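You operate a simulated robot arm through the tools that you are given. There is no shell and no other tool. Be economical: measure what you need, move in short steps, check, and stop when the job is done.

You run a simulated two-armed robot. Do the job below in one go: nothing can be reset, and whatever is moved stays where it is left.

JOB
Save one sharp picture of the gel that the picture sheet names.
Fine: tray on the drawer's glass, drawer shut, lamp on, focus till the screen says Sharp; lamp off after, the tray stays in.

Only the result counts: the job must be done as asked and must still hold three seconds after the hand-in. Knocking over, shifting, dropping, spilling or breaking anything else fails it. Flat cloth is picked up by pressing the open fingertips on it (5 to 10 N) and closing them slowly along it; thin cloth reads only 2 to 8 mm in the jaws.

ROBOT AND FRAMES
Two 6-joint arms with fingered hands on one trunk, on a base that drives. Base frame: it is fixed to the floor where the robot stands at the start and does not move with it; the origin is under the middle of the robot, x ahead of it, y to its left, z up; the surface under the hand at the start is at about z = 0.9. Units: m, degrees, N and s.
The left shoulder is at the start at [0.07, 0.191, 1.398], the right one opposite. With the tool pointing down near the work surface each hand reaches from about 0.5 to 0.96 m from the robot's upright axis, wherever it stands, measured 20 degrees to its own side. Places, roughly: camera hood [0.7, -0.1, 1]; camera save key [0.6, -0.4, 0.9]; focus knob [0.7, -0.2, 1]; glass of the light drawer [0.8, 0, 0.9]; lamp key [0.6, -0.3, 0.9]; light dial [0.7, -0.3, 1]; light drawer [0.7, 0, 0.9]. Payload 4.7 kg a hand.
The tool frame of a hand sits at the grasp point between the pads (the TCP): z along the fingers, y along the line on which they close. The tips reach 0.036 m beyond it. Largest opening 0.12 m; the body of the gripper starts 0.042 m behind the TCP. The gripper is a hand of 5 fingers: y runs from the thumb to the fingers, the wrist lies at [-0.018, -0.113, -0.198] in the tool frame, and closing takes about 1.5 s.
Orientation is that of the tool frame in the base frame, as a unit quaternion [x, y, z, w]. With the fingers straight down and the wrist toward the robot, the tool's x, y and z point along [0, 1, 0], [1, 0, 0] and [0, 0, -1] of the base frame.

CONTROLS
- The arms move only by the tool drive_tool. It takes "left_targets", "right_targets" or both (then of equal length, played together; a hand with none holds still); each is a list of rows, each an object (a shift or turn left out is 0, a gripper value left out holds the last) with "slide": the shift along the tool's x, y, z in mm, a list of three; "delta_rot": the turn, a rotation vector about the tool's x, y, z in degrees, a list of three; "gripper": the finger opening in mm, from 0 to 120. In form: [{"slide": [tx, ty, tz], "delta_rot": [wx, wy, wz], "gripper": gripper}, ...]. A call has 1 to 10 rows; each row is the pose to reach, as a shift and turn from the pose commanded when the call began, along the tool's axes at that moment. Rows are played at 5 a second. More than 0.05 m and 8.6 degrees between two rows, or a gripper value outside its range, and nothing of the call is played. Where a pose cannot be reached the arm comes as near as it can. A force on the tool above 60 N (or 10 N above the force at the start of the call, whichever is more), or a blocked arm, ends the call early, and 0.2 s more pass. Each finger travels about 0.045 m/s and halts on what it meets, pressing with about 21 N; the grip force reading is that of the motor and also rises with nothing between the fingers. The clock runs only during rows and for 0.2 s after the last one: add rows that repeat a pose to give the fingers time. It gives the time, the measured TCP pose, the force on the tool (base axes), the opening and the grip force at its end, in the units of the frame above (readings bear some noise), with the torque about the TCP (base axes, N m) and any sound that the robot's microphone picked up, and new pictures: "pictures" is both (left out), scene, wrist or none (wrist: the cameras of the hands that moved).
- Cameras (640 x 400 px; columns grow to the right, rows downward): "scene" is now at [0.1117, -0.0044, 1.5895]; the picture's right is [-0.07, -1.00, -0.00], its down [-0.88, 0.06, -0.47] and it looks along [0.46, -0.03, -0.89] (base axes); focal length 245 px, centre (320, 200). "left" rides on the left gripper at [-0.073, -0.091, -0.143] in its tool frame; the picture's right is [-0.80, -0.28, 0.53], its down [0.53, -0.73, 0.42] and it looks along [0.27, 0.62, 0.74] (tool axes); focal length 234 px, centre (320, 200). "right" rides on the right gripper at [0.073, -0.091, -0.143] in its tool frame; the picture's right is [-0.80, 0.28, -0.53], its down [-0.53, -0.73, 0.42] and it looks along [-0.27, 0.62, 0.74] (tool axes); focal length 234 px, centre (320, 200). There is no depth. A picture from a camera that has moved, and an enlarged one, comes with that camera's place and axes in the base frame and with its lens.
- move_column(by): slides the trunk up (or, below 0, down) by that many m; the arms and the scene camera ride with it, the base frame stays. It gives what a move gives, with no picture.
- base_move(legs): drives the robot by 1 to 6 legs, each [ahead, left, turn to the left] in m, m and degrees, along the robot's own axes; the way and the turn of a leg run together, so that a leg with both is an arc; at most 1.5 m and 180 degrees a leg. The arms and the cameras ride along, it lands a little off, and it stops where it bumps. It gives what a move gives, and a new picture of the scene camera.
- set_grasp(shape, hand): the hand has 5 fingers and takes this shape, open, in about a second: jaw (thumb against the fingers, like two jaws); tri (thumb and two fingers); tip (a fingertip pinch); poke (one finger out to press); point (the index stretched); flat (the hand flat); cup (the hand cupped); fist (a fist). The gripper value then closes the fingers along that shape, each until it touches; the sizes above hold for jaw. It gives what a move gives, with no picture.
- pan_tilt(pan, tilt): turns the head with the scene camera to pan (to the left, within 86 degrees either way) and tilt (down, from -29 to 69), counted from straight ahead of the robot. It gives what a move gives, and a new picture of the scene camera.
- enlarge(camera, box): a new picture of the part [left, top, right, bottom] of that camera's present view, enlarged. No time passes.
- finish_job(): hands the job in; it is judged then, once.

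Go step by step. Nothing tells you exact positions but the pictures and the camera data: compare them with the known pose of the tool, close in by small moves and look again before you grip or let go. The budget is 120 turns and 260 pictures, counting those below and the enlarged ones. Unless the task says otherwise, let go and move clear before handing in, and close with one line.

The tools are called after "Request:" as name(argument=value, ...) on one line, values as JSON. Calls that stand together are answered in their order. drive_tool: Moves the arms, as the interface text tells. Its arguments: {"type":"object","properties":{"left_targets":{"type":"array"},"right_targets":{"type":"array"},"pictures":{"type":"string","enum":["both","scene","wrist","none"]}},"required":[]} The other tools are called the same way: move_column (by) slides the trunk up or down; set_grasp (shape, hand) gives the hand a shape; base_move (legs) drives the base; pan_tilt (pan, tilt) turns the head that bears the scene camera; enlarge (camera, box) takes an enlarged picture of a part of a camera's view; finish_job () hands the job in.

At the start:

```text
t: 0.0
left_tcp_pos: [0.1026, 0.2823, 0.4707]
left_tcp_rot: [0.307, 0.888, -0.342, 0.021]
left_force: [-0.2, 0.6, -0.6]
left_moment: [-0.03, -0.04, 0.03]
left_grip_width: 0.1198
left_grip_force: 0.1
left_shape: jaw
right_tcp_pos: [0.5267, -0.4733, 1.2306]
right_tcp_rot: [0.707, 0.707, 0.0, 0.0]
right_force: [-0.2, 0.4, 0.4]
right_moment: [-0.01, 0.0, 0.0]
right_grip_width: 0.1196
right_grip_force: 0.1
right_shape: jaw
trunk travel left (down, up): [-0.875, 0.065]
robot x, y, heading: [-0.0009, 0.0011, -0.1]
head pan, tilt: [-4.0, 62.3]
```

scene: 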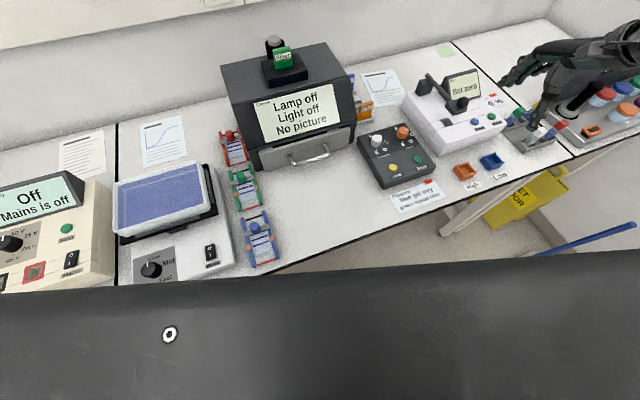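
right: 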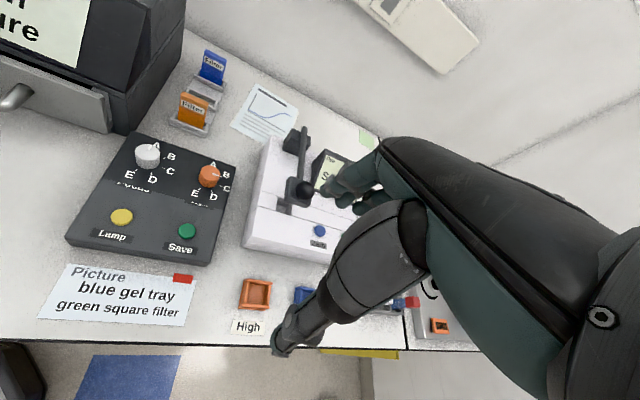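
left: 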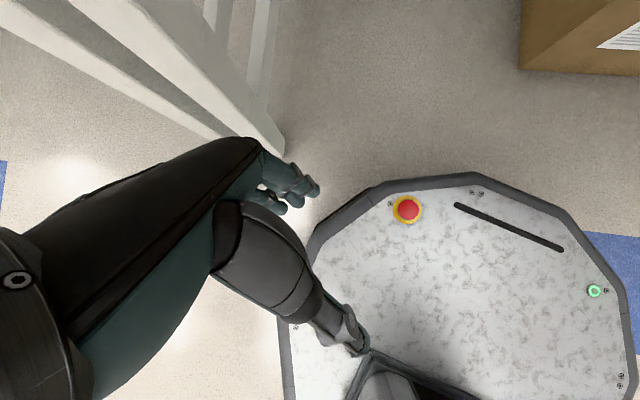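

The sheet says blue gel tray and green square filter. I'll look closer at the hood, the trays and the control box.

Request:
enlarge(camera="scene", box=[200, 20, 400, 145])

Request:
enlarge(camera="scene", box=[190, 120, 310, 275])

Request:
enlarge(camera="right", box=[30, 120, 250, 340])

Request:
enlarge(camera="scene", box=[340, 60, 500, 220])

```text
3.20 times, centred on (300, 82) of scene
camera zoom: at [0.1117, -0.0044, 1.5895], right [-0.07, -1.0, 0.0], down [-0.88, 0.06, -0.47], along [0.46, -0.03, -0.89], focal length 785 px, centre (384, 576)
```

zoom: 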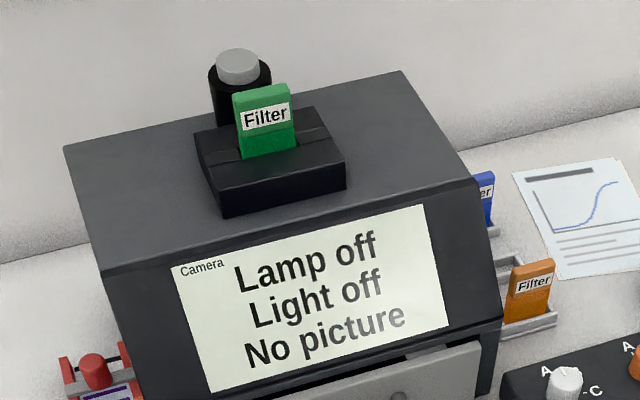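

```text
2.58 times, centred on (250, 198) of scene
camera zoom: at [0.1117, -0.0044, 1.5895], right [-0.07, -1.0, 0.0], down [-0.88, 0.06, -0.47], along [0.46, -0.03, -0.89], focal length 633 px, centre (501, 206)
```

zoom: 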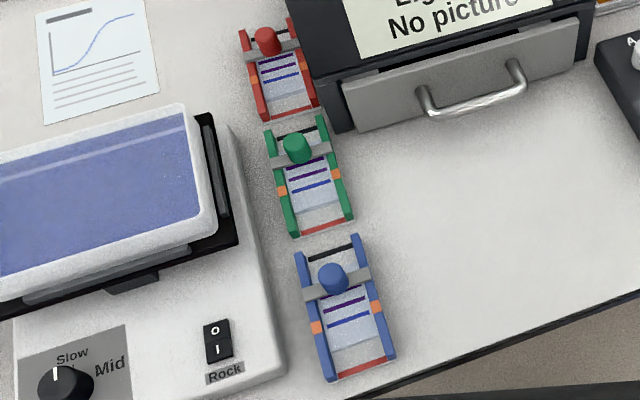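

```text
1.82 times, centred on (140, 230) of right
camera zoom: at [0.4354, -0.402, 1.3747], right [0.28, -0.8, 0.53], down [-0.73, -0.53, -0.42], along [0.62, -0.27, -0.74], focal length 426 px, centre (647, 146)
```

zoom: 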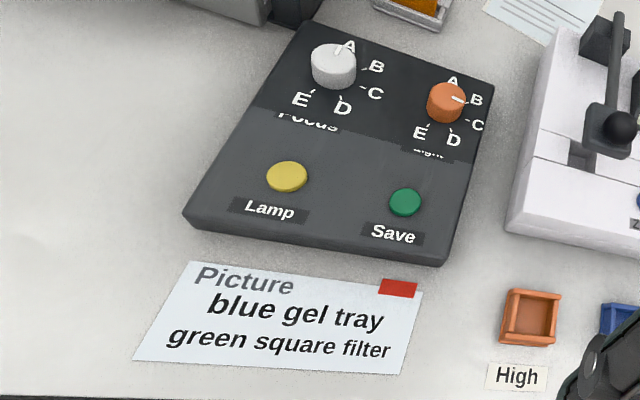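

```text
2.50 times, centred on (420, 140) of scene
camera zoom: at [0.1117, -0.0044, 1.5895], right [-0.07, -1.0, 0.0], down [-0.88, 0.06, -0.47], along [0.46, -0.03, -0.89], focal length 613 px, centre (70, 350)
```

zoom: 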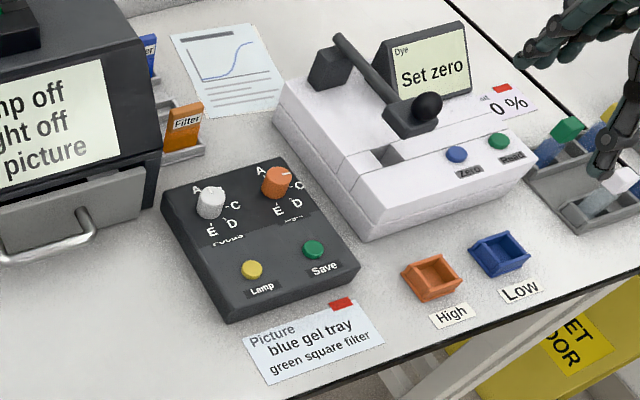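

The green filter is already in the hood, and the blue tray lies at about (0.35, 0.15), too near to the robot. I'll back the base up and check again.

Request:
base_move(legs=[[-0.22, 0.0, 0]])

Request:
pan_tilt(pan=0, tilt=50)

```text
t: 1.7
left_tcp_pos: [-0.1188, 0.2824, 0.47]
left_tcp_rot: [0.304, 0.89, -0.34, 0.023]
left_force: [0.1, -0.2, -0.4]
left_moment: [-0.01, -0.02, 0.0]
left_grip_width: 0.1197
left_grip_force: 0.3
left_shape: jaw
right_tcp_pos: [0.3117, -0.4707, 1.2311]
right_tcp_rot: [0.705, 0.709, 0.001, 0.0]
right_force: [0.2, 0.4, 1.0]
right_moment: [-0.01, -0.03, -0.01]
right_grip_width: 0.1197
right_grip_force: 0.1
right_shape: jaw
trunk travel left (down, up): [-0.875, 0.065]
robot x, y, heading: [-0.2163, -0.0029, 0.3]
head pan, tilt: [-4.0, 62.3]
camera scene: at [-0.106, -0.0045, 1.5894], right [-0.06, -1.0, 0.0], down [-0.88, 0.05, -0.46], along [0.46, -0.03, -0.89], focal length 245 px, centre (320, 200)
```

scene: 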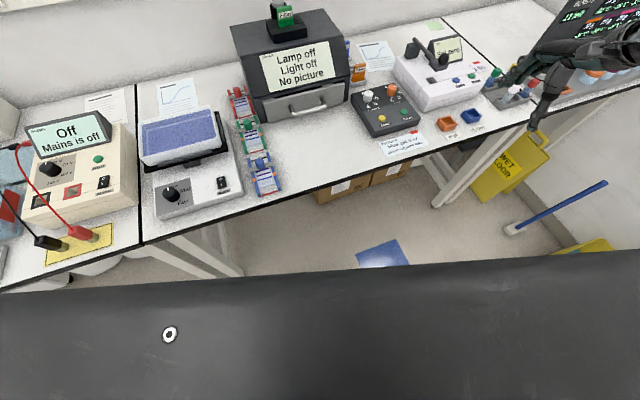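

```text
t: 2.4
left_tcp_pos: [-0.119, 0.2816, 0.4715]
left_tcp_rot: [0.305, 0.889, -0.34, 0.024]
left_force: [-1.0, -1.0, 0.1]
left_moment: [0.01, -0.03, -0.01]
left_grip_width: 0.1198
left_grip_force: 0.1
left_shape: jaw
right_tcp_pos: [0.3101, -0.471, 1.2327]
right_tcp_rot: [0.704, 0.71, 0.0, 0.0]
right_force: [-0.4, 0.5, -0.1]
right_moment: [-0.02, 0.01, 0.0]
right_grip_width: 0.1197
right_grip_force: 0.1
right_shape: jaw
trunk travel left (down, up): [-0.875, 0.065]
robot x, y, heading: [-0.219, -0.0008, 0.5]
head pan, tilt: [0.0, 50.0]
camera scene: at [-0.0952, 0.0002, 1.6047], right [0.01, -1.0, 0.0], down [-0.77, -0.01, -0.64], along [0.64, 0.01, -0.77], focal length 245 px, centre (320, 200)
```

scene: 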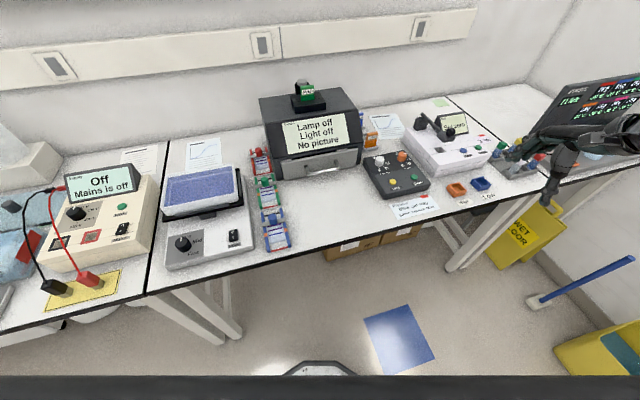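

I'll measure the drawer handle and the tray from this second viewpoint.

Request:
enlarge(camera="scene", box=[245, 75, 385, 190])

Request:
enlarge(camera="scene", box=[240, 190, 310, 260])

Request:
enlarge(camera="scene", box=[350, 135, 450, 225])

```text
3.48 times, centred on (315, 132) of scene
camera zoom: at [-0.0952, 0.0002, 1.6047], right [0.01, -1.0, 0.0], down [-0.77, -0.01, -0.64], along [0.64, 0.01, -0.77], focal length 853 px, centre (337, 435)
```

zoom: 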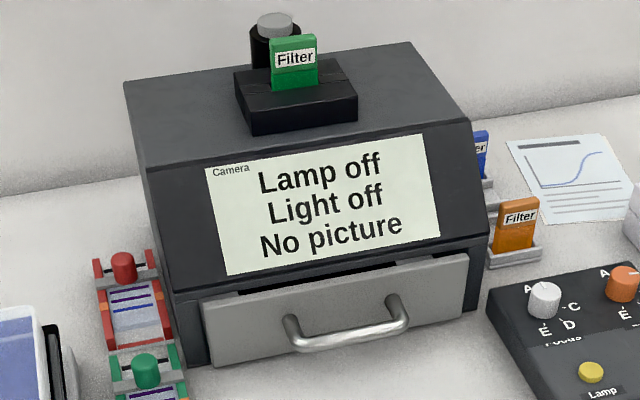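

```text
5.71 times, centred on (275, 225) of scene
camera zoom: at [-0.0952, 0.0002, 1.6047], right [0.01, -1.0, 0.0], down [-0.77, -0.01, -0.64], along [0.64, 0.01, -0.77], focal length 1401 px, centre (577, 57)
```

zoom: 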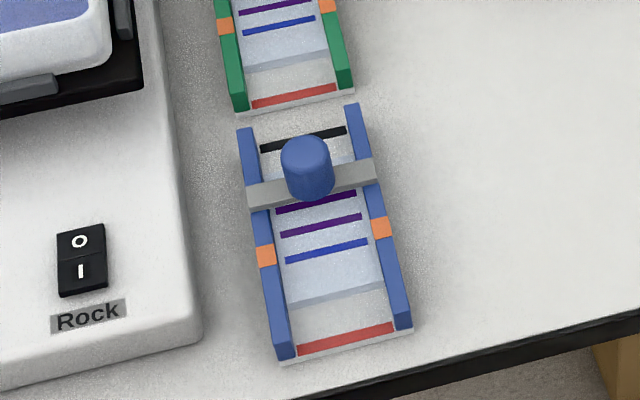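

```text
4.44 times, centred on (400, 180) of scene
camera zoom: at [-0.0952, 0.0002, 1.6047], right [0.01, -1.0, 0.0], down [-0.77, -0.01, -0.64], along [0.64, 0.01, -0.77], focal length 1090 px, centre (-36, 289)
```

zoom: 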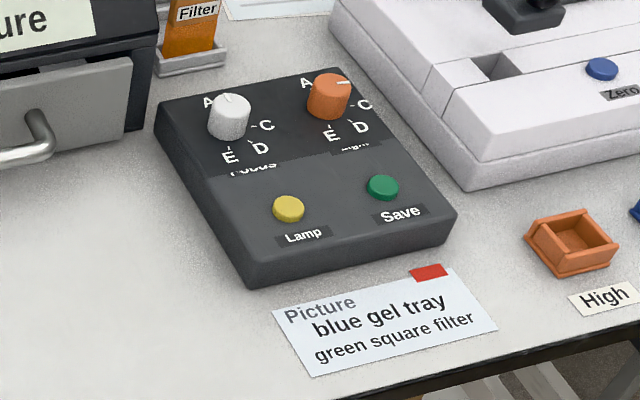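

The bench is turned by about 13.5° relative to the robot, with the handle at about (0.58, -0.01, 0.97). I'll square the robot to the bench so the right hand can serve both drawer and tray.

Request:
base_move(legs=[[0.0, 0.05, 13.0]])

Request:
pan_tilt(pan=-8, tilt=46)

Request:
enlarge(camera="scene", box=[180, 60, 420, 210])

```text
t: 3.7
left_tcp_pos: [-0.1921, 0.3457, 0.4714]
left_tcp_rot: [0.2, 0.918, -0.335, 0.062]
left_force: [-0.5, 0.0, -0.2]
left_moment: [-0.01, 0.03, 0.01]
left_grip_width: 0.1197
left_grip_force: 0.1
left_shape: jaw
right_tcp_pos: [0.3986, -0.2878, 1.2308]
right_tcp_rot: [0.618, 0.786, 0.0, 0.0]
right_force: [0.3, 0.8, -0.7]
right_moment: [0.0, -0.02, 0.0]
right_grip_width: 0.1199
right_grip_force: 0.0
right_shape: jaw
trunk travel left (down, up): [-0.875, 0.065]
robot x, y, heading: [-0.2204, 0.048, 13.4]
head pan, tilt: [0.0, 50.0]
camera scene: at [-0.1034, 0.0771, 1.6046], right [0.24, -0.97, 0.0], down [-0.74, -0.18, -0.64], along [0.62, 0.15, -0.77], focal length 245 px, centre (320, 200)
```

scene: 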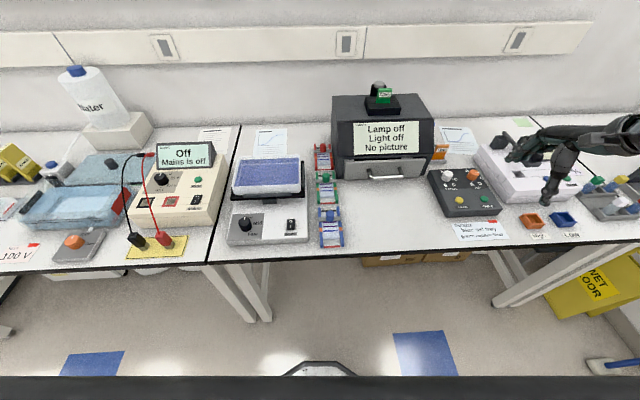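

```text
t: 4.3
left_tcp_pos: [-0.1923, 0.3469, 0.4711]
left_tcp_rot: [0.2, 0.918, -0.336, 0.062]
left_force: [-0.4, 0.2, -0.6]
left_moment: [0.01, 0.02, 0.01]
left_grip_width: 0.1197
left_grip_force: 0.0
left_shape: jaw
right_tcp_pos: [0.3981, -0.2874, 1.2321]
right_tcp_rot: [0.618, 0.786, 0.0, 0.0]
right_force: [0.8, 0.5, -0.2]
right_moment: [0.0, 0.0, 0.01]
right_grip_width: 0.1199
right_grip_force: 0.0
right_shape: jaw
trunk travel left (down, up): [-0.875, 0.065]
robot x, y, heading: [-0.2246, 0.0485, 13.6]
head pan, tilt: [-8.0, 46.0]
camera scene: at [-0.0985, 0.0684, 1.6101], right [0.1, -1.0, 0.0], down [-0.72, -0.07, -0.69], along [0.69, 0.07, -0.72], focal length 245 px, centre (320, 200)
```

scene: 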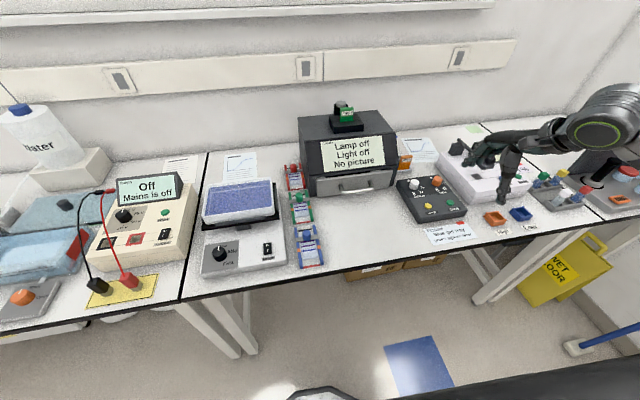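

```text
2.67 times, centred on (300, 135) of scene
camera zoom: at [-0.0985, 0.0684, 1.6101], right [0.1, -1.0, 0.0], down [-0.72, -0.07, -0.69], along [0.69, 0.07, -0.72], focal length 654 px, centre (373, 373)
```

zoom: 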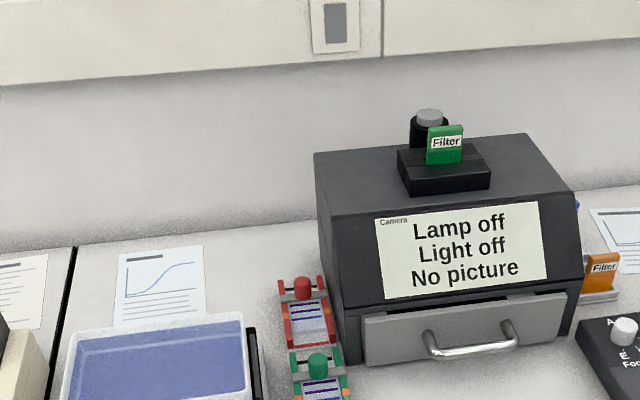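

The robot is now square to the bench. I'll bring the right hand in front of and above the drawer handle and look.

Request:
drive_tool(right_targets=[{"slide": [40, 30, 0], "gripper": 80}, {"slide": [80, 60, 20]}, {"slide": [120, 90, 40]}, {"slide": [160, 120, 70]}, {"slide": [195, 150, 100]}, {"slide": [230, 175, 120]}, {"slide": [230, 175, 120]}])

```text
refused: row 2 steps farther than a row can; nothing moved
```

Request:
drive_tool(right_targets=[{"slide": [35, 28, 0], "gripper": 80}, {"slide": [70, 55, 20]}, {"slide": [105, 80, 40]}, {"slide": [138, 105, 65]}, {"slide": [170, 130, 90]}, {"slide": [200, 155, 110]}, {"slide": [230, 175, 120]}, {"slide": [230, 175, 120]}])

```text
t: 6.2
left_tcp_pos: [-0.1931, 0.3462, 0.4718]
left_tcp_rot: [0.2, 0.918, -0.336, 0.062]
left_force: [-0.2, 0.5, 0.7]
left_moment: [-0.02, -0.02, -0.03]
left_grip_width: 0.1198
left_grip_force: 0.0
left_shape: jaw
right_tcp_pos: [0.5144, -0.0243, 1.109]
right_tcp_rot: [0.618, 0.786, 0.0, 0.0]
right_force: [0.0, 0.1, 0.3]
right_moment: [0.0, -0.02, -0.04]
right_grip_width: 0.0802
right_grip_force: 0.0
right_shape: jaw
trunk travel left (down, up): [-0.875, 0.065]
robot x, y, heading: [-0.2251, 0.0488, 13.8]
head pan, tilt: [-8.0, 46.0]
camera scene: at [-0.099, 0.0664, 1.6102], right [0.1, -1.0, 0.0], down [-0.72, -0.07, -0.69], along [0.69, 0.07, -0.72], focal length 245 px, centre (320, 200)
camera right: at [0.4094, 0.0238, 1.2521], right [0.46, -0.72, 0.53], down [-0.59, -0.69, -0.42], along [0.67, -0.11, -0.74], focal length 234 px, centre (320, 200)
```

scene: 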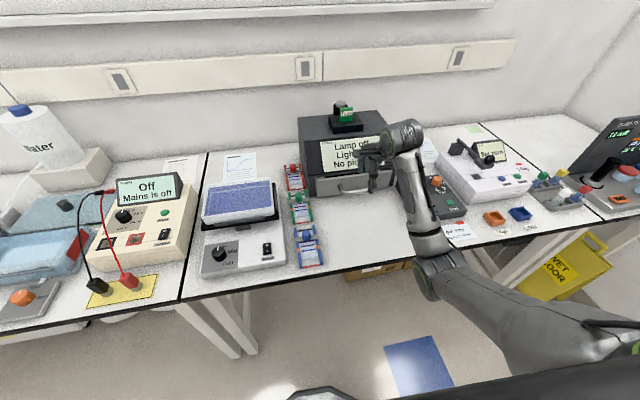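
right: 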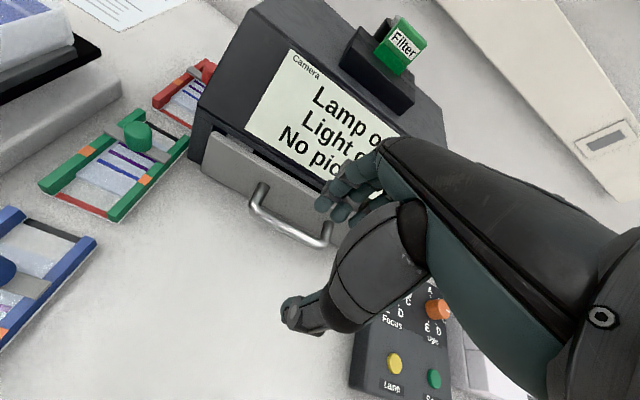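

The hand is just in front of and above the handle. I'll zoom in to judge the gap and bar height.

Request:
enlarge(camera="right", box=[190, 120, 370, 260])

Request:
enlarge(camera="scene", box=[290, 120, 440, 220])

```text
2.86 times, centred on (280, 190) of right
camera zoom: at [0.4094, 0.0238, 1.2521], right [0.46, -0.72, 0.53], down [-0.59, -0.69, -0.42], along [0.67, -0.11, -0.74], focal length 669 px, centre (434, 229)
```

zoom: 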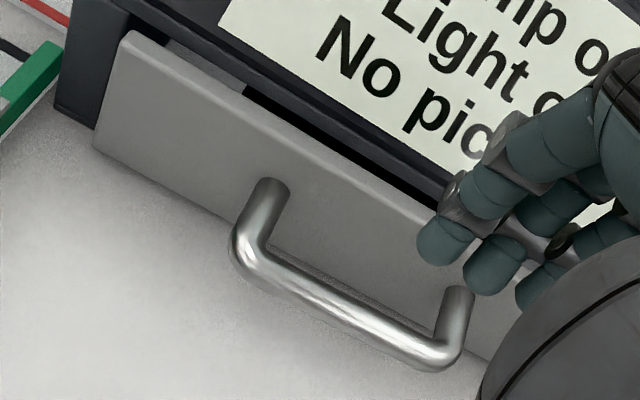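

```text
4.00 times, centred on (365, 170) of scene
camera zoom: at [-0.099, 0.0664, 1.6102], right [0.1, -1.0, 0.0], down [-0.72, -0.07, -0.69], along [0.69, 0.07, -0.72], focal length 981 px, centre (140, 320)
```

zoom: 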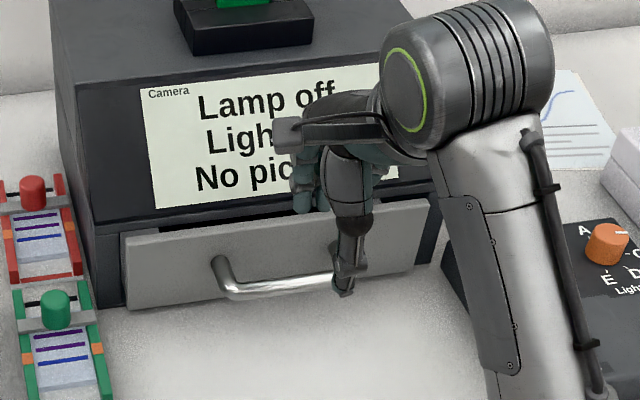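

The bar is about 13 mm thick with about 30 mm of clearance to the panel. I'll narrow the opening, hover just above the bar and check alignment.

Request:
drive_tool(right_targets=[{"slide": [-2, 20, 20], "gripper": 34}, {"slide": [-3, 40, 40]}, {"slide": [-4, 55, 60]}, {"slide": [-4, 66, 75]}, {"slide": [-4, 66, 75]}])

Request:
enlarge(camera="right", box=[210, 120, 390, 330])

Request:
enlarge(camera="scene", box=[290, 120, 440, 220])

```text
t: 7.3
left_tcp_pos: [-0.1931, 0.3476, 0.4708]
left_tcp_rot: [0.2, 0.918, -0.336, 0.061]
left_force: [-0.2, -0.5, 0.2]
left_moment: [0.01, 0.01, 0.01]
left_grip_width: 0.1199
left_grip_force: 0.1
left_shape: jaw
right_tcp_pos: [0.5782, -0.0116, 1.0349]
right_tcp_rot: [0.618, 0.787, 0.0, 0.0]
right_force: [-0.6, 0.0, -0.6]
right_moment: [0.04, -0.04, 0.0]
right_grip_width: 0.0344
right_grip_force: 0.1
right_shape: jaw
trunk travel left (down, up): [-0.875, 0.065]
robot x, y, heading: [-0.2238, 0.0466, 13.9]
head pan, tilt: [-8.0, 46.0]
camera scene: at [-0.0988, 0.0676, 1.6102], right [0.1, -1.0, 0.0], down [-0.72, -0.07, -0.69], along [0.69, 0.07, -0.72], focal length 245 px, centre (320, 200)
camera right: at [0.4728, 0.0361, 1.1786], right [0.46, -0.71, 0.53], down [-0.59, -0.69, -0.42], along [0.67, -0.11, -0.74], focal length 234 px, centre (320, 200)
```

scene: 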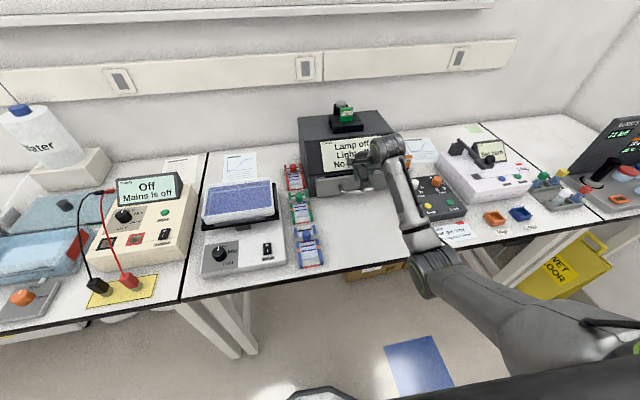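
right: 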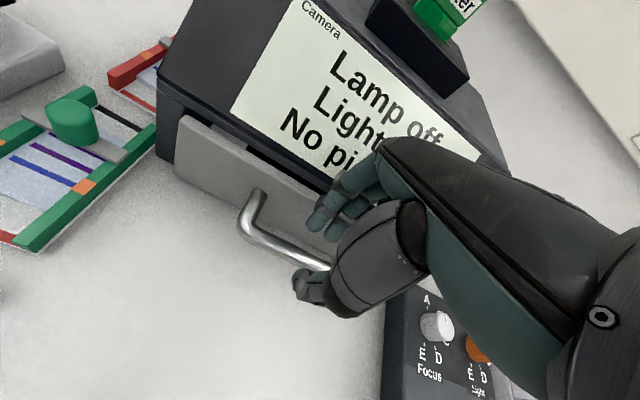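

```text
1.90 times, centred on (300, 225) of right
camera zoom: at [0.4728, 0.0361, 1.1786], right [0.46, -0.71, 0.53], down [-0.59, -0.69, -0.42], along [0.67, -0.11, -0.74], focal length 446 px, centre (358, 152)
```

zoom: 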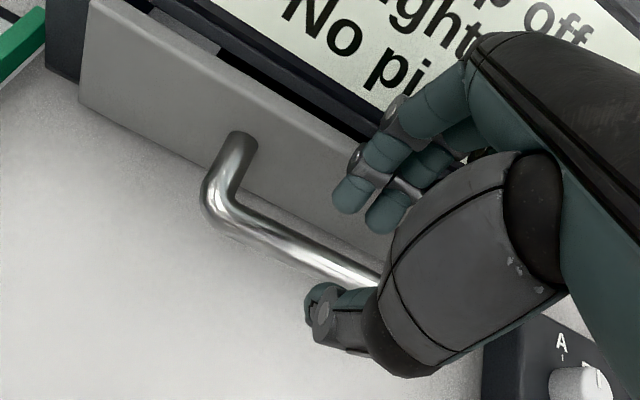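

```text
4.00 times, centred on (365, 170) of scene
camera zoom: at [-0.0988, 0.0676, 1.6102], right [0.1, -1.0, 0.0], down [-0.72, -0.07, -0.69], along [0.69, 0.07, -0.72], focal length 981 px, centre (140, 320)
```

zoom: 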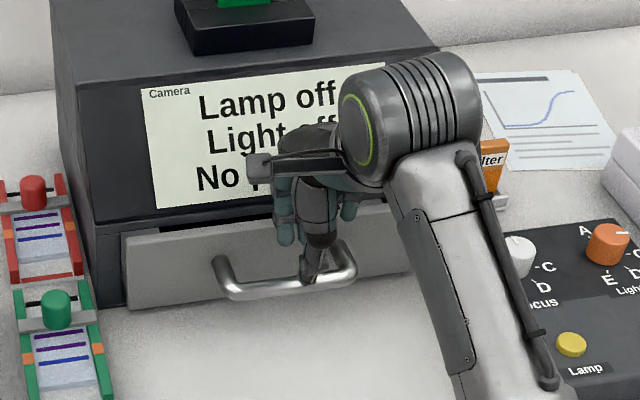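

The thumb is in front of the bar and the fingers behind it. I'll descend and close around the bar.

Request:
drive_tool(right_targets=[{"slide": [0, 0, 15]}, {"slide": [0, 0, 30]}, {"slide": [0, 0, 45]}, {"slide": [0, 0, 50]}, {"slide": [0, 0, 50]}], pictures="wrist")

Request:
enlarge(camera="scene", box=[290, 120, 440, 220])

```text
t: 8.6
left_tcp_pos: [-0.1942, 0.3462, 0.4721]
left_tcp_rot: [0.202, 0.918, -0.334, 0.065]
left_force: [0.1, -0.2, -0.4]
left_moment: [0.02, 0.0, -0.03]
left_grip_width: 0.1197
left_grip_force: 0.0
left_shape: jaw
right_tcp_pos: [0.5759, -0.011, 0.9969]
right_tcp_rot: [0.617, 0.787, 0.006, 0.006]
right_force: [-13.2, -5.6, 45.6]
right_moment: [0.12, -2.8, -0.26]
right_grip_width: 0.0343
right_grip_force: 0.0
right_shape: jaw
trunk travel left (down, up): [-0.875, 0.065]
robot x, y, heading: [-0.223, 0.0497, 13.8]
head pan, tilt: [-8.0, 46.0]
camera right: at [0.4674, 0.0362, 1.138], right [0.45, -0.72, 0.53], down [-0.58, -0.69, -0.44], along [0.68, -0.11, -0.73], focal length 234 px, centre (320, 200)
```

right: 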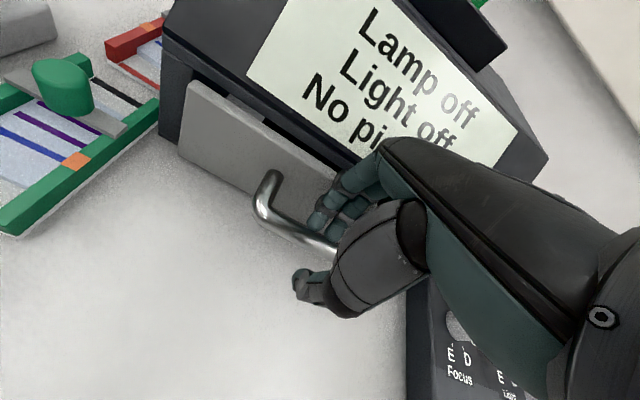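

```text
4.00 times, centred on (365, 170) of scene
camera zoom: at [-0.1097, 0.0672, 1.6115], right [0.1, -1.0, 0.0], down [-0.71, -0.07, -0.7], along [0.7, 0.07, -0.71], focal length 981 px, centre (140, 320)
```

zoom: 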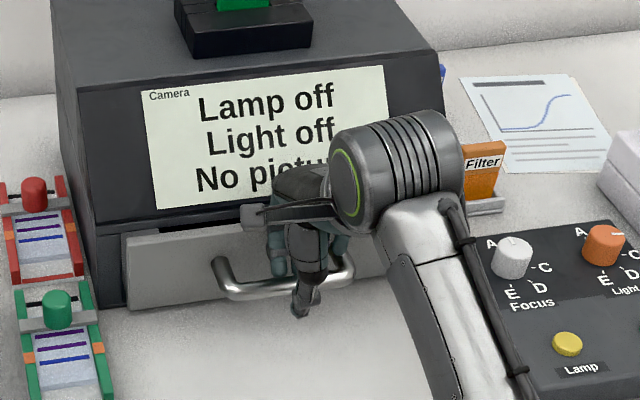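

The knuckles touched the hood above the drawer. I'll back up, tilt the hand 25° so it leans away from the hood, and try again.

Request:
drive_tool(right_targets=[{"slide": [0, 0, -30]}, {"slide": [0, -10, -60]}, {"slide": [0, -20, -60], "delta_rot": [-8, 0, 0], "gripper": 32}, {"slide": [0, -26, -60], "delta_rot": [-16, 0, 0]}, {"slide": [0, -26, -55], "delta_rot": [-24, 0, 0]}, {"slide": [0, -26, -45], "delta_rot": [-25, 0, 0]}, {"slide": [0, -26, -45], "delta_rot": [-25, 0, 0]}], pictures="wrist")

Request:
enlarge(camera="scene", box=[290, 120, 440, 220])

Request:
enlarge(camera="right", box=[230, 120, 370, 330])

```text
t: 10.2
left_tcp_pos: [-0.1925, 0.3464, 0.4715]
left_tcp_rot: [0.2, 0.918, -0.336, 0.062]
left_force: [0.1, -0.6, 0.2]
left_moment: [0.01, 0.0, 0.04]
left_grip_width: 0.12
left_grip_force: 0.0
left_shape: jaw
right_tcp_pos: [0.5549, -0.0186, 1.0314]
right_tcp_rot: [0.603, 0.768, 0.17, 0.134]
right_force: [0.4, 0.2, 0.3]
right_moment: [-0.01, -0.01, 0.02]
right_grip_width: 0.0321
right_grip_force: 0.1
right_shape: jaw
trunk travel left (down, up): [-0.875, 0.065]
robot x, y, heading: [-0.2259, 0.0458, 13.8]
head pan, tilt: [-8.0, 46.0]
camera right: at [0.3986, 0.0171, 1.1223], right [0.22, -0.77, 0.59], down [-0.34, -0.63, -0.69], along [0.91, -0.05, -0.41], focal length 234 px, centre (320, 200)
```

right: 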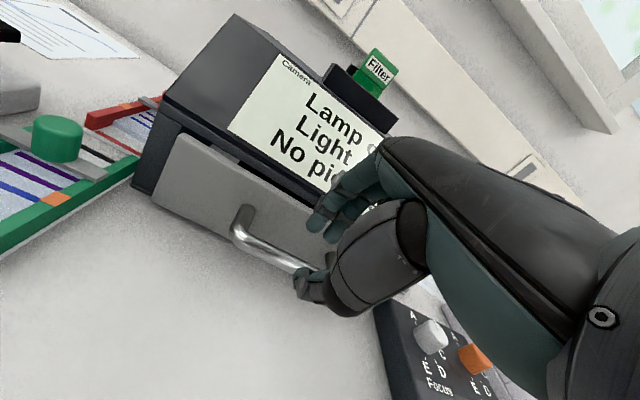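

```text
4.00 times, centred on (365, 170) of scene
camera zoom: at [-0.0986, 0.0678, 1.6102], right [0.1, -1.0, 0.0], down [-0.72, -0.07, -0.69], along [0.69, 0.07, -0.72], focal length 981 px, centre (140, 320)
```

zoom: 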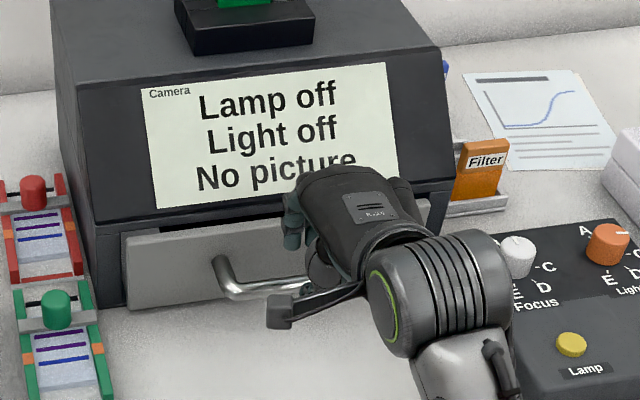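

```text
1.90 times, centred on (300, 225) of right
camera zoom: at [0.3986, 0.0171, 1.1223], right [0.22, -0.77, 0.59], down [-0.34, -0.63, -0.69], along [0.91, -0.05, -0.41], focal length 446 px, centre (358, 152)
```

zoom: 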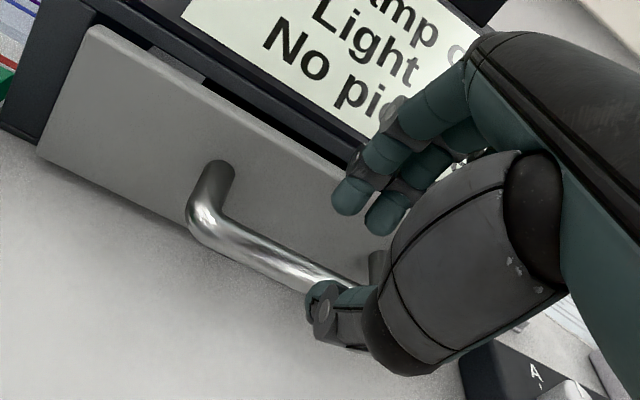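

The tilt clears the hood and the hood has not moved. Triangulation puts the bar at about u 0.567, z 0.97, so I'll advance along the fingers and close.

Request:
drive_tool(right_targets=[{"slide": [5, -4, 15]}, {"slide": [5, -4, 30]}, {"slide": [5, -4, 42]}, {"slide": [5, -4, 50]}, {"slide": [5, -4, 50]}], pictures="wrist")

Request:
enlarge(camera="right", box=[230, 120, 370, 330])

```text
t: 11.3
left_tcp_pos: [-0.1916, 0.3456, 0.4707]
left_tcp_rot: [0.201, 0.919, -0.335, 0.062]
left_force: [0.5, -0.5, -0.4]
left_moment: [-0.03, -0.02, -0.02]
left_grip_width: 0.1197
left_grip_force: 0.0
left_shape: jaw
right_tcp_pos: [0.5703, -0.0087, 0.9848]
right_tcp_rot: [0.603, 0.768, 0.171, 0.134]
right_force: [0.5, -0.1, -1.3]
right_moment: [0.0, -0.03, -0.03]
right_grip_width: 0.0322
right_grip_force: 0.1
right_shape: jaw
trunk travel left (down, up): [-0.875, 0.065]
robot x, y, heading: [-0.226, 0.0449, 13.7]
head pan, tilt: [-8.0, 46.0]
camera right: at [0.4146, 0.0281, 1.0753], right [0.22, -0.77, 0.59], down [-0.34, -0.63, -0.69], along [0.91, -0.05, -0.41], focal length 234 px, centre (320, 200)
```

right: 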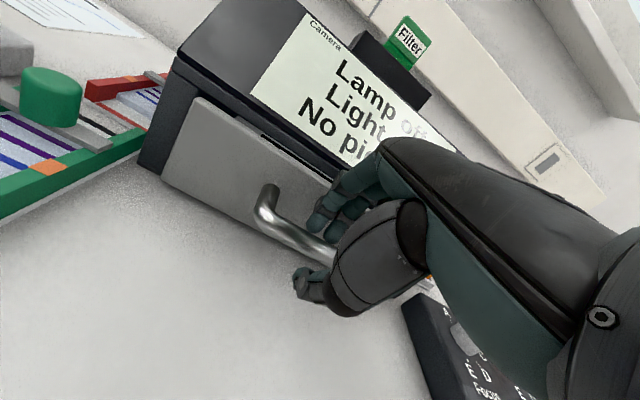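

```text
1.90 times, centred on (300, 225) of right
camera zoom: at [0.4146, 0.0281, 1.0753], right [0.22, -0.77, 0.59], down [-0.34, -0.63, -0.69], along [0.91, -0.05, -0.41], focal length 446 px, centre (358, 152)
```

zoom: 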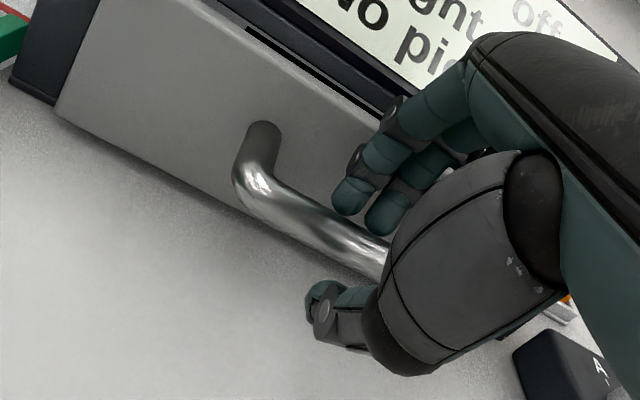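

No contact so far, and the bar is between the thumb and fingers. Closing.

Request:
drive_tool(right_targets=[{"slide": [0, 0, 3], "gripper": 20}, {"slide": [0, 0, 3], "gripper": 5}, {"slide": [0, 0, 3]}, {"slide": [0, 0, 3]}, {"slide": [0, 0, 3]}, {"slide": [0, 0, 3]}], pictures="wrist")

Request:
enlarge(camera="right", box=[230, 120, 370, 330])

```text
t: 12.8
left_tcp_pos: [-0.1918, 0.347, 0.4703]
left_tcp_rot: [0.2, 0.918, -0.336, 0.063]
left_force: [-0.3, -0.6, 0.7]
left_moment: [-0.05, 0.01, 0.0]
left_grip_width: 0.1199
left_grip_force: 0.0
left_shape: jaw
right_tcp_pos: [0.5699, -0.0067, 0.981]
right_tcp_rot: [0.604, 0.767, 0.17, 0.134]
right_force: [1.8, 0.4, 5.0]
right_moment: [-0.04, -0.15, 0.12]
right_grip_width: 0.015
right_grip_force: 20.8
right_shape: jaw
trunk travel left (down, up): [-0.875, 0.065]
robot x, y, heading: [-0.2275, 0.0499, 13.7]
head pan, tilt: [-8.0, 46.0]
camera right: at [0.4149, 0.0284, 1.0723], right [0.22, -0.77, 0.59], down [-0.34, -0.63, -0.69], along [0.91, -0.05, -0.41], focal length 234 px, centre (320, 200)
```

right: 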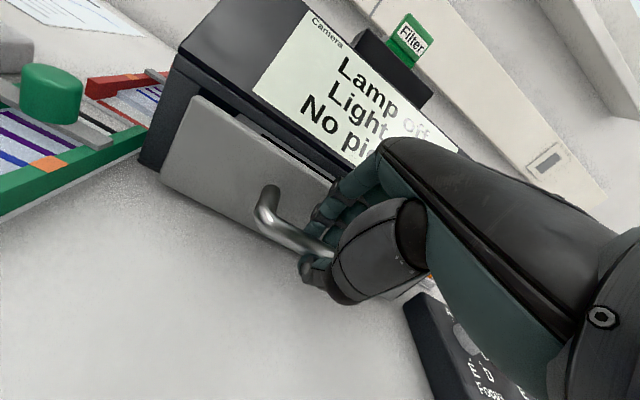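

```text
1.90 times, centred on (300, 225) of right
camera zoom: at [0.4149, 0.0284, 1.0723], right [0.22, -0.77, 0.59], down [-0.34, -0.63, -0.69], along [0.91, -0.05, -0.41], focal length 446 px, centre (358, 152)
```

zoom: 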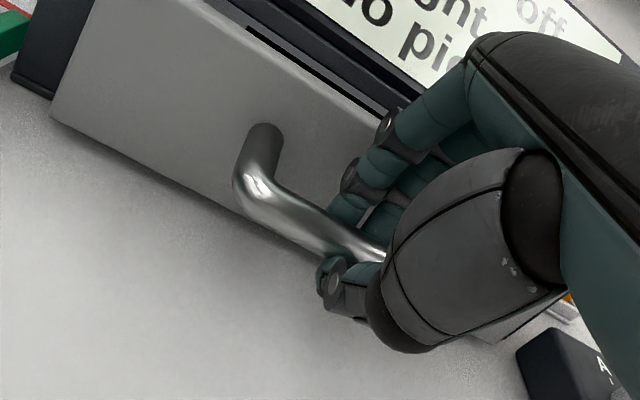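

The bar is held at 15 mm. I'll pull the drawer straight out along its axis.

Request:
drive_tool(right_targets=[{"slide": [0, -14, -6]}, {"slide": [0, -27, -13]}, {"slide": [0, -41, -19]}, {"slide": [0, -54, -25]}, {"slide": [0, -68, -32]}, {"slide": [0, -82, -38]}, {"slide": [0, -95, -44]}, {"slide": [0, -109, -51]}, {"slide": [0, -122, -57]}, {"slide": [0, -136, -63]}])

```text
t: 14.9
left_tcp_pos: [-0.1925, 0.3457, 0.4706]
left_tcp_rot: [0.199, 0.919, -0.334, 0.062]
left_force: [-0.4, 0.3, -0.3]
left_moment: [-0.02, 0.03, 0.0]
left_grip_width: 0.1198
left_grip_force: 0.0
left_shape: jaw
right_tcp_pos: [0.4247, -0.0477, 0.9806]
right_tcp_rot: [0.603, 0.768, 0.17, 0.133]
right_force: [6.7, -16.6, -2.7]
right_moment: [-0.38, -0.13, -0.25]
right_grip_width: 0.0145
right_grip_force: 20.9
right_shape: jaw
trunk travel left (down, up): [-0.875, 0.065]
robot x, y, heading: [-0.2279, 0.0492, 13.5]
head pan, tilt: [-8.0, 46.0]
camera scene: at [-0.0979, 0.0644, 1.6101], right [0.1, -1.0, 0.0], down [-0.72, -0.07, -0.69], along [0.69, 0.07, -0.72], focal length 245 px, centre (320, 200)
camera right: at [0.269, -0.011, 1.0722], right [0.22, -0.77, 0.59], down [-0.35, -0.63, -0.69], along [0.91, -0.05, -0.41], focal length 234 px, centre (320, 200)
```

scene: 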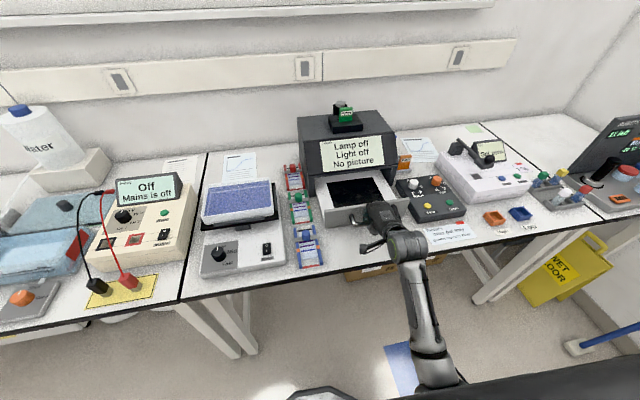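
right: 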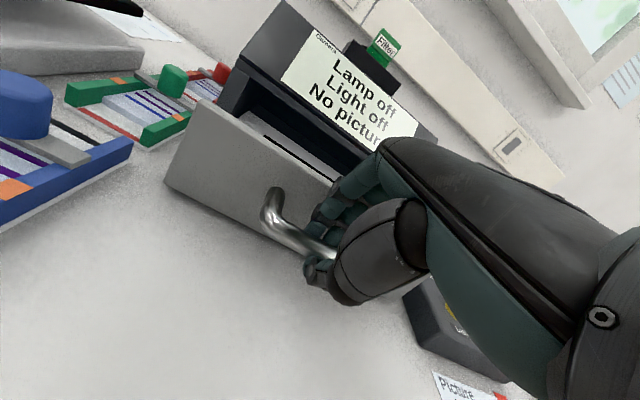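

The drawer slides well. I'll check how far the glass is out.

Request:
enlarge(camera="scene", box=[280, 100, 460, 260])

```text
2.50 times, centred on (370, 180) of scene
camera zoom: at [-0.0979, 0.0644, 1.6101], right [0.1, -1.0, 0.0], down [-0.72, -0.07, -0.69], along [0.69, 0.07, -0.72], focal length 613 px, centre (195, 250)
```

zoom: 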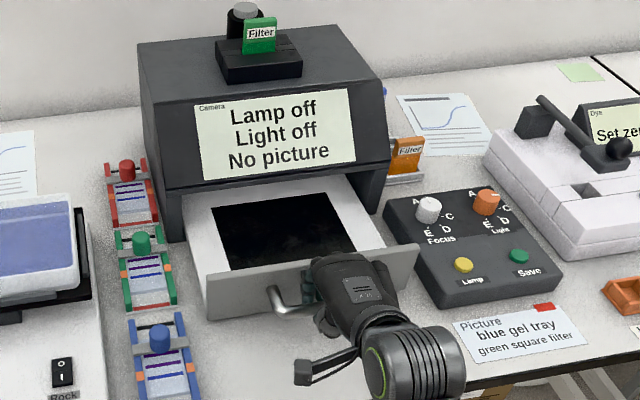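

The glass is nearly all exposed. I'll pull a little more, correcting slightly sideways.

Request:
drive_tool(right_targets=[{"slide": [-4, -7, -3]}, {"slide": [-4, -14, -6]}, {"slide": [-5, -20, -9]}, {"slide": [-5, -27, -13]}, {"slide": [-5, -34, -16]}, {"slide": [-5, -40, -19]}], pictures="none")

Request:
enlarge(camera="scene", box=[280, 100, 460, 260])

```text
t: 16.4
left_tcp_pos: [-0.1922, 0.3464, 0.4708]
left_tcp_rot: [0.199, 0.919, -0.335, 0.062]
left_force: [-0.6, -0.1, 0.5]
left_moment: [-0.02, -0.01, -0.02]
left_grip_width: 0.1198
left_grip_force: 0.0
left_shape: jaw
right_tcp_pos: [0.3835, -0.06, 0.9807]
right_tcp_rot: [0.604, 0.767, 0.17, 0.133]
right_force: [3.2, -6.3, -5.3]
right_moment: [-0.15, -0.03, -0.01]
right_grip_width: 0.0145
right_grip_force: 21.2
right_shape: jaw
trunk travel left (down, up): [-0.875, 0.065]
robot x, y, heading: [-0.2264, 0.0485, 14.1]
head pan, tilt: [-8.0, 46.0]
```

```text
2.50 times, centred on (370, 180) of scene
camera zoom: at [-0.0976, 0.0665, 1.6101], right [0.1, -1.0, 0.0], down [-0.72, -0.07, -0.69], along [0.69, 0.07, -0.72], focal length 613 px, centre (195, 250)
```

zoom: 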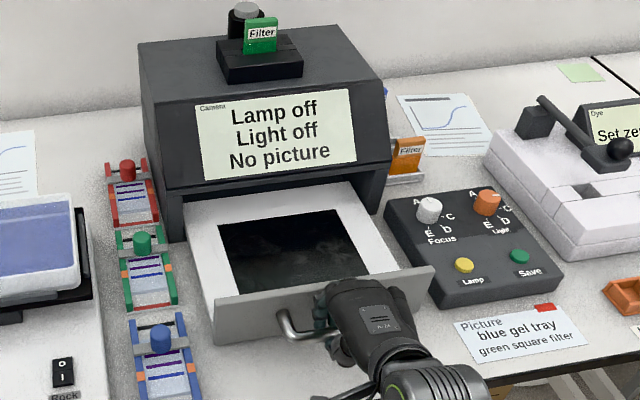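

The drawer is open with the glass exposed, about 0.20 m wide and 0.145 m deep, centred near (0.545, -0.015). I'll release the handle and retreat.

Request:
drive_tool(right_targets=[{"slide": [0, 0, 0], "gripper": 34}, {"slide": [0, 0, 0]}, {"slide": [0, 1, 0]}, {"slide": [0, 1, -20]}, {"slide": [0, 1, -45]}, {"slide": [0, 1, -70]}, {"slide": [0, 1, -105]}, {"slide": [0, 1, -145]}, {"slide": [0, 1, -180], "gripper": 110}, {"slide": [0, 1, -200]}])

Request:
enlarge(camera="scene", box=[230, 100, 430, 290])

```text
t: 18.6
left_tcp_pos: [-0.1921, 0.3475, 0.4705]
left_tcp_rot: [0.2, 0.918, -0.335, 0.062]
left_force: [0.7, -0.2, -0.7]
left_moment: [-0.03, 0.01, 0.01]
left_grip_width: 0.1198
left_grip_force: 0.0
left_shape: jaw
right_tcp_pos: [0.3572, -0.0688, 1.1293]
right_tcp_rot: [0.603, 0.768, 0.17, 0.133]
right_force: [-0.5, 0.5, -0.9]
right_moment: [-0.01, 0.01, 0.01]
right_grip_width: 0.0865
right_grip_force: 0.1
right_shape: jaw
right hand out of reach, approached as far as the arm can: row 8, 9, 10
trunk travel left (down, up): [-0.875, 0.065]
robot x, y, heading: [-0.2263, 0.0489, 13.6]
head pan, tilt: [-8.0, 46.0]
camera scene: at [-0.0983, 0.0679, 1.6101], right [0.1, -1.0, 0.0], down [-0.72, -0.07, -0.69], along [0.69, 0.07, -0.72], focal length 245 px, centre (320, 200)
camera right: at [0.2026, -0.0326, 1.2218], right [0.22, -0.77, 0.59], down [-0.35, -0.63, -0.69], along [0.91, -0.05, -0.41], focal length 234 px, centre (320, 200)
```

scene: 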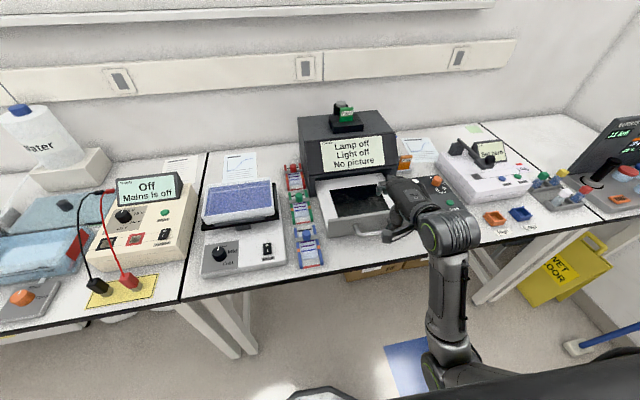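
right: 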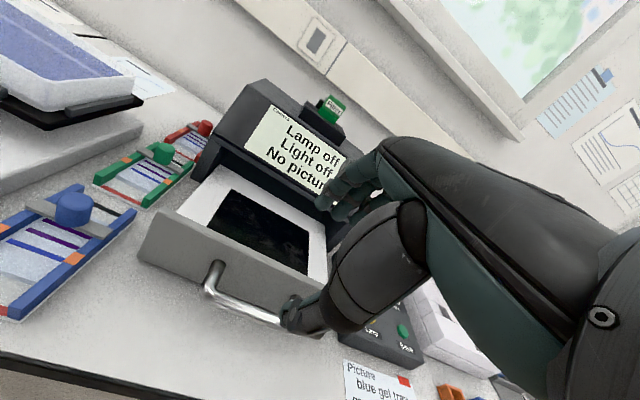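

```text
2.11 times, centred on (330, 195) of scene
camera zoom: at [-0.0983, 0.0679, 1.6101], right [0.1, -1.0, 0.0], down [-0.72, -0.07, -0.69], along [0.69, 0.07, -0.72], focal length 516 px, centre (299, 210)
```

zoom: 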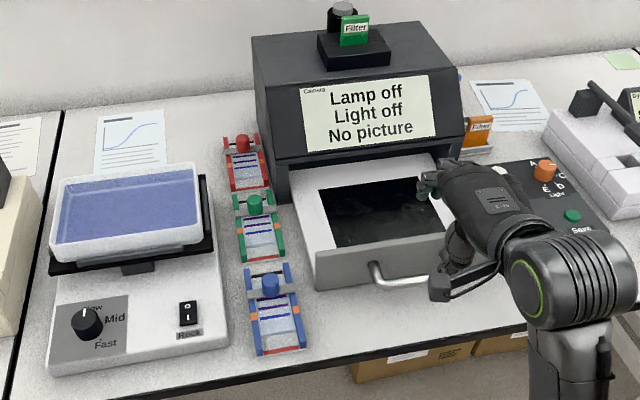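

The handle is released and the drawer stays put. I'll back off a little for elbow room, then level the hand.

Request:
base_move(legs=[[-0.12, 0.03, 0]])

Request:
drive_tool(right_targets=[{"slide": [0, 0, 0], "delta_rot": [8, 0, 0], "gripper": 110}, {"slide": [0, 10, 0], "delta_rot": [16, 0, 0]}, {"slide": [0, 20, 0], "delta_rot": [25, 0, 0]}, {"slide": [0, 30, 0], "delta_rot": [25, 0, 0]}], pictures="wrist")

```text
t: 19.8
left_tcp_pos: [-0.3124, 0.3487, 0.4706]
left_tcp_rot: [0.2, 0.919, -0.335, 0.062]
left_force: [0.6, -0.1, 0.2]
left_moment: [-0.02, 0.01, 0.02]
left_grip_width: 0.1198
left_grip_force: 0.1
left_shape: jaw
right_tcp_pos: [0.2375, -0.0676, 1.1295]
right_tcp_rot: [0.603, 0.768, 0.17, 0.133]
right_force: [0.6, 0.5, 1.1]
right_moment: [0.02, 0.01, 0.02]
right_grip_width: 0.1099
right_grip_force: 0.0
right_shape: jaw
trunk travel left (down, up): [-0.875, 0.065]
robot x, y, heading: [-0.3462, 0.0518, 13.6]
head pan, tilt: [-8.0, 46.0]
camera scene: at [-0.2184, 0.0689, 1.61], right [0.1, -1.0, 0.0], down [-0.72, -0.07, -0.69], along [0.69, 0.07, -0.72], focal length 245 px, centre (320, 200)
```

scene: 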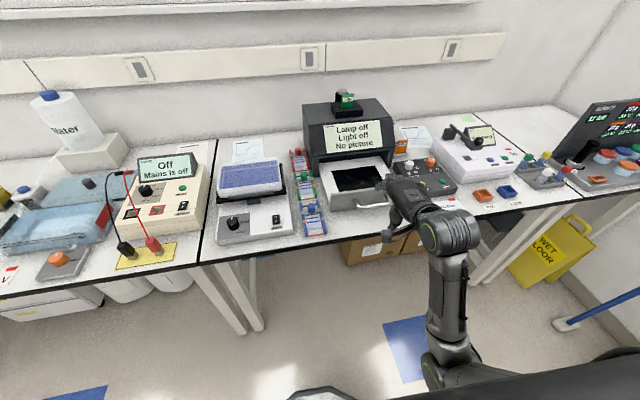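

```text
refused: row 3 steps farther than a row can; nothing moved
```

Request:
drive_tool(right_targets=[{"slide": [0, 0, 0], "delta_rot": [8, 0, 0], "gripper": 110}, {"slide": [0, 20, 0], "delta_rot": [16, 0, 0]}, {"slide": [0, 40, 0], "delta_rot": [24, 0, 0]}, {"slide": [0, 60, 0], "delta_rot": [25, 0, 0]}, {"slide": [0, 60, 0], "delta_rot": [25, 0, 0]}], pictures="none")

```text
t: 21.0
left_tcp_pos: [-0.3132, 0.3477, 0.472]
left_tcp_rot: [0.201, 0.918, -0.335, 0.062]
left_force: [0.3, -0.2, 0.0]
left_moment: [0.02, -0.01, 0.0]
left_grip_width: 0.1196
left_grip_force: 0.1
left_shape: jaw
right_tcp_pos: [0.3102, -0.0636, 1.1346]
right_tcp_rot: [0.618, 0.786, 0.002, 0.0]
right_force: [-0.2, -0.5, 0.7]
right_moment: [0.01, 0.01, 0.01]
right_grip_width: 0.1099
right_grip_force: 0.0
right_shape: jaw
right hand out of reach, approached as far as the arm can: row 3, 4, 5
trunk travel left (down, up): [-0.875, 0.065]
robot x, y, heading: [-0.343, 0.0464, 13.5]
head pan, tilt: [-8.0, 46.0]
```

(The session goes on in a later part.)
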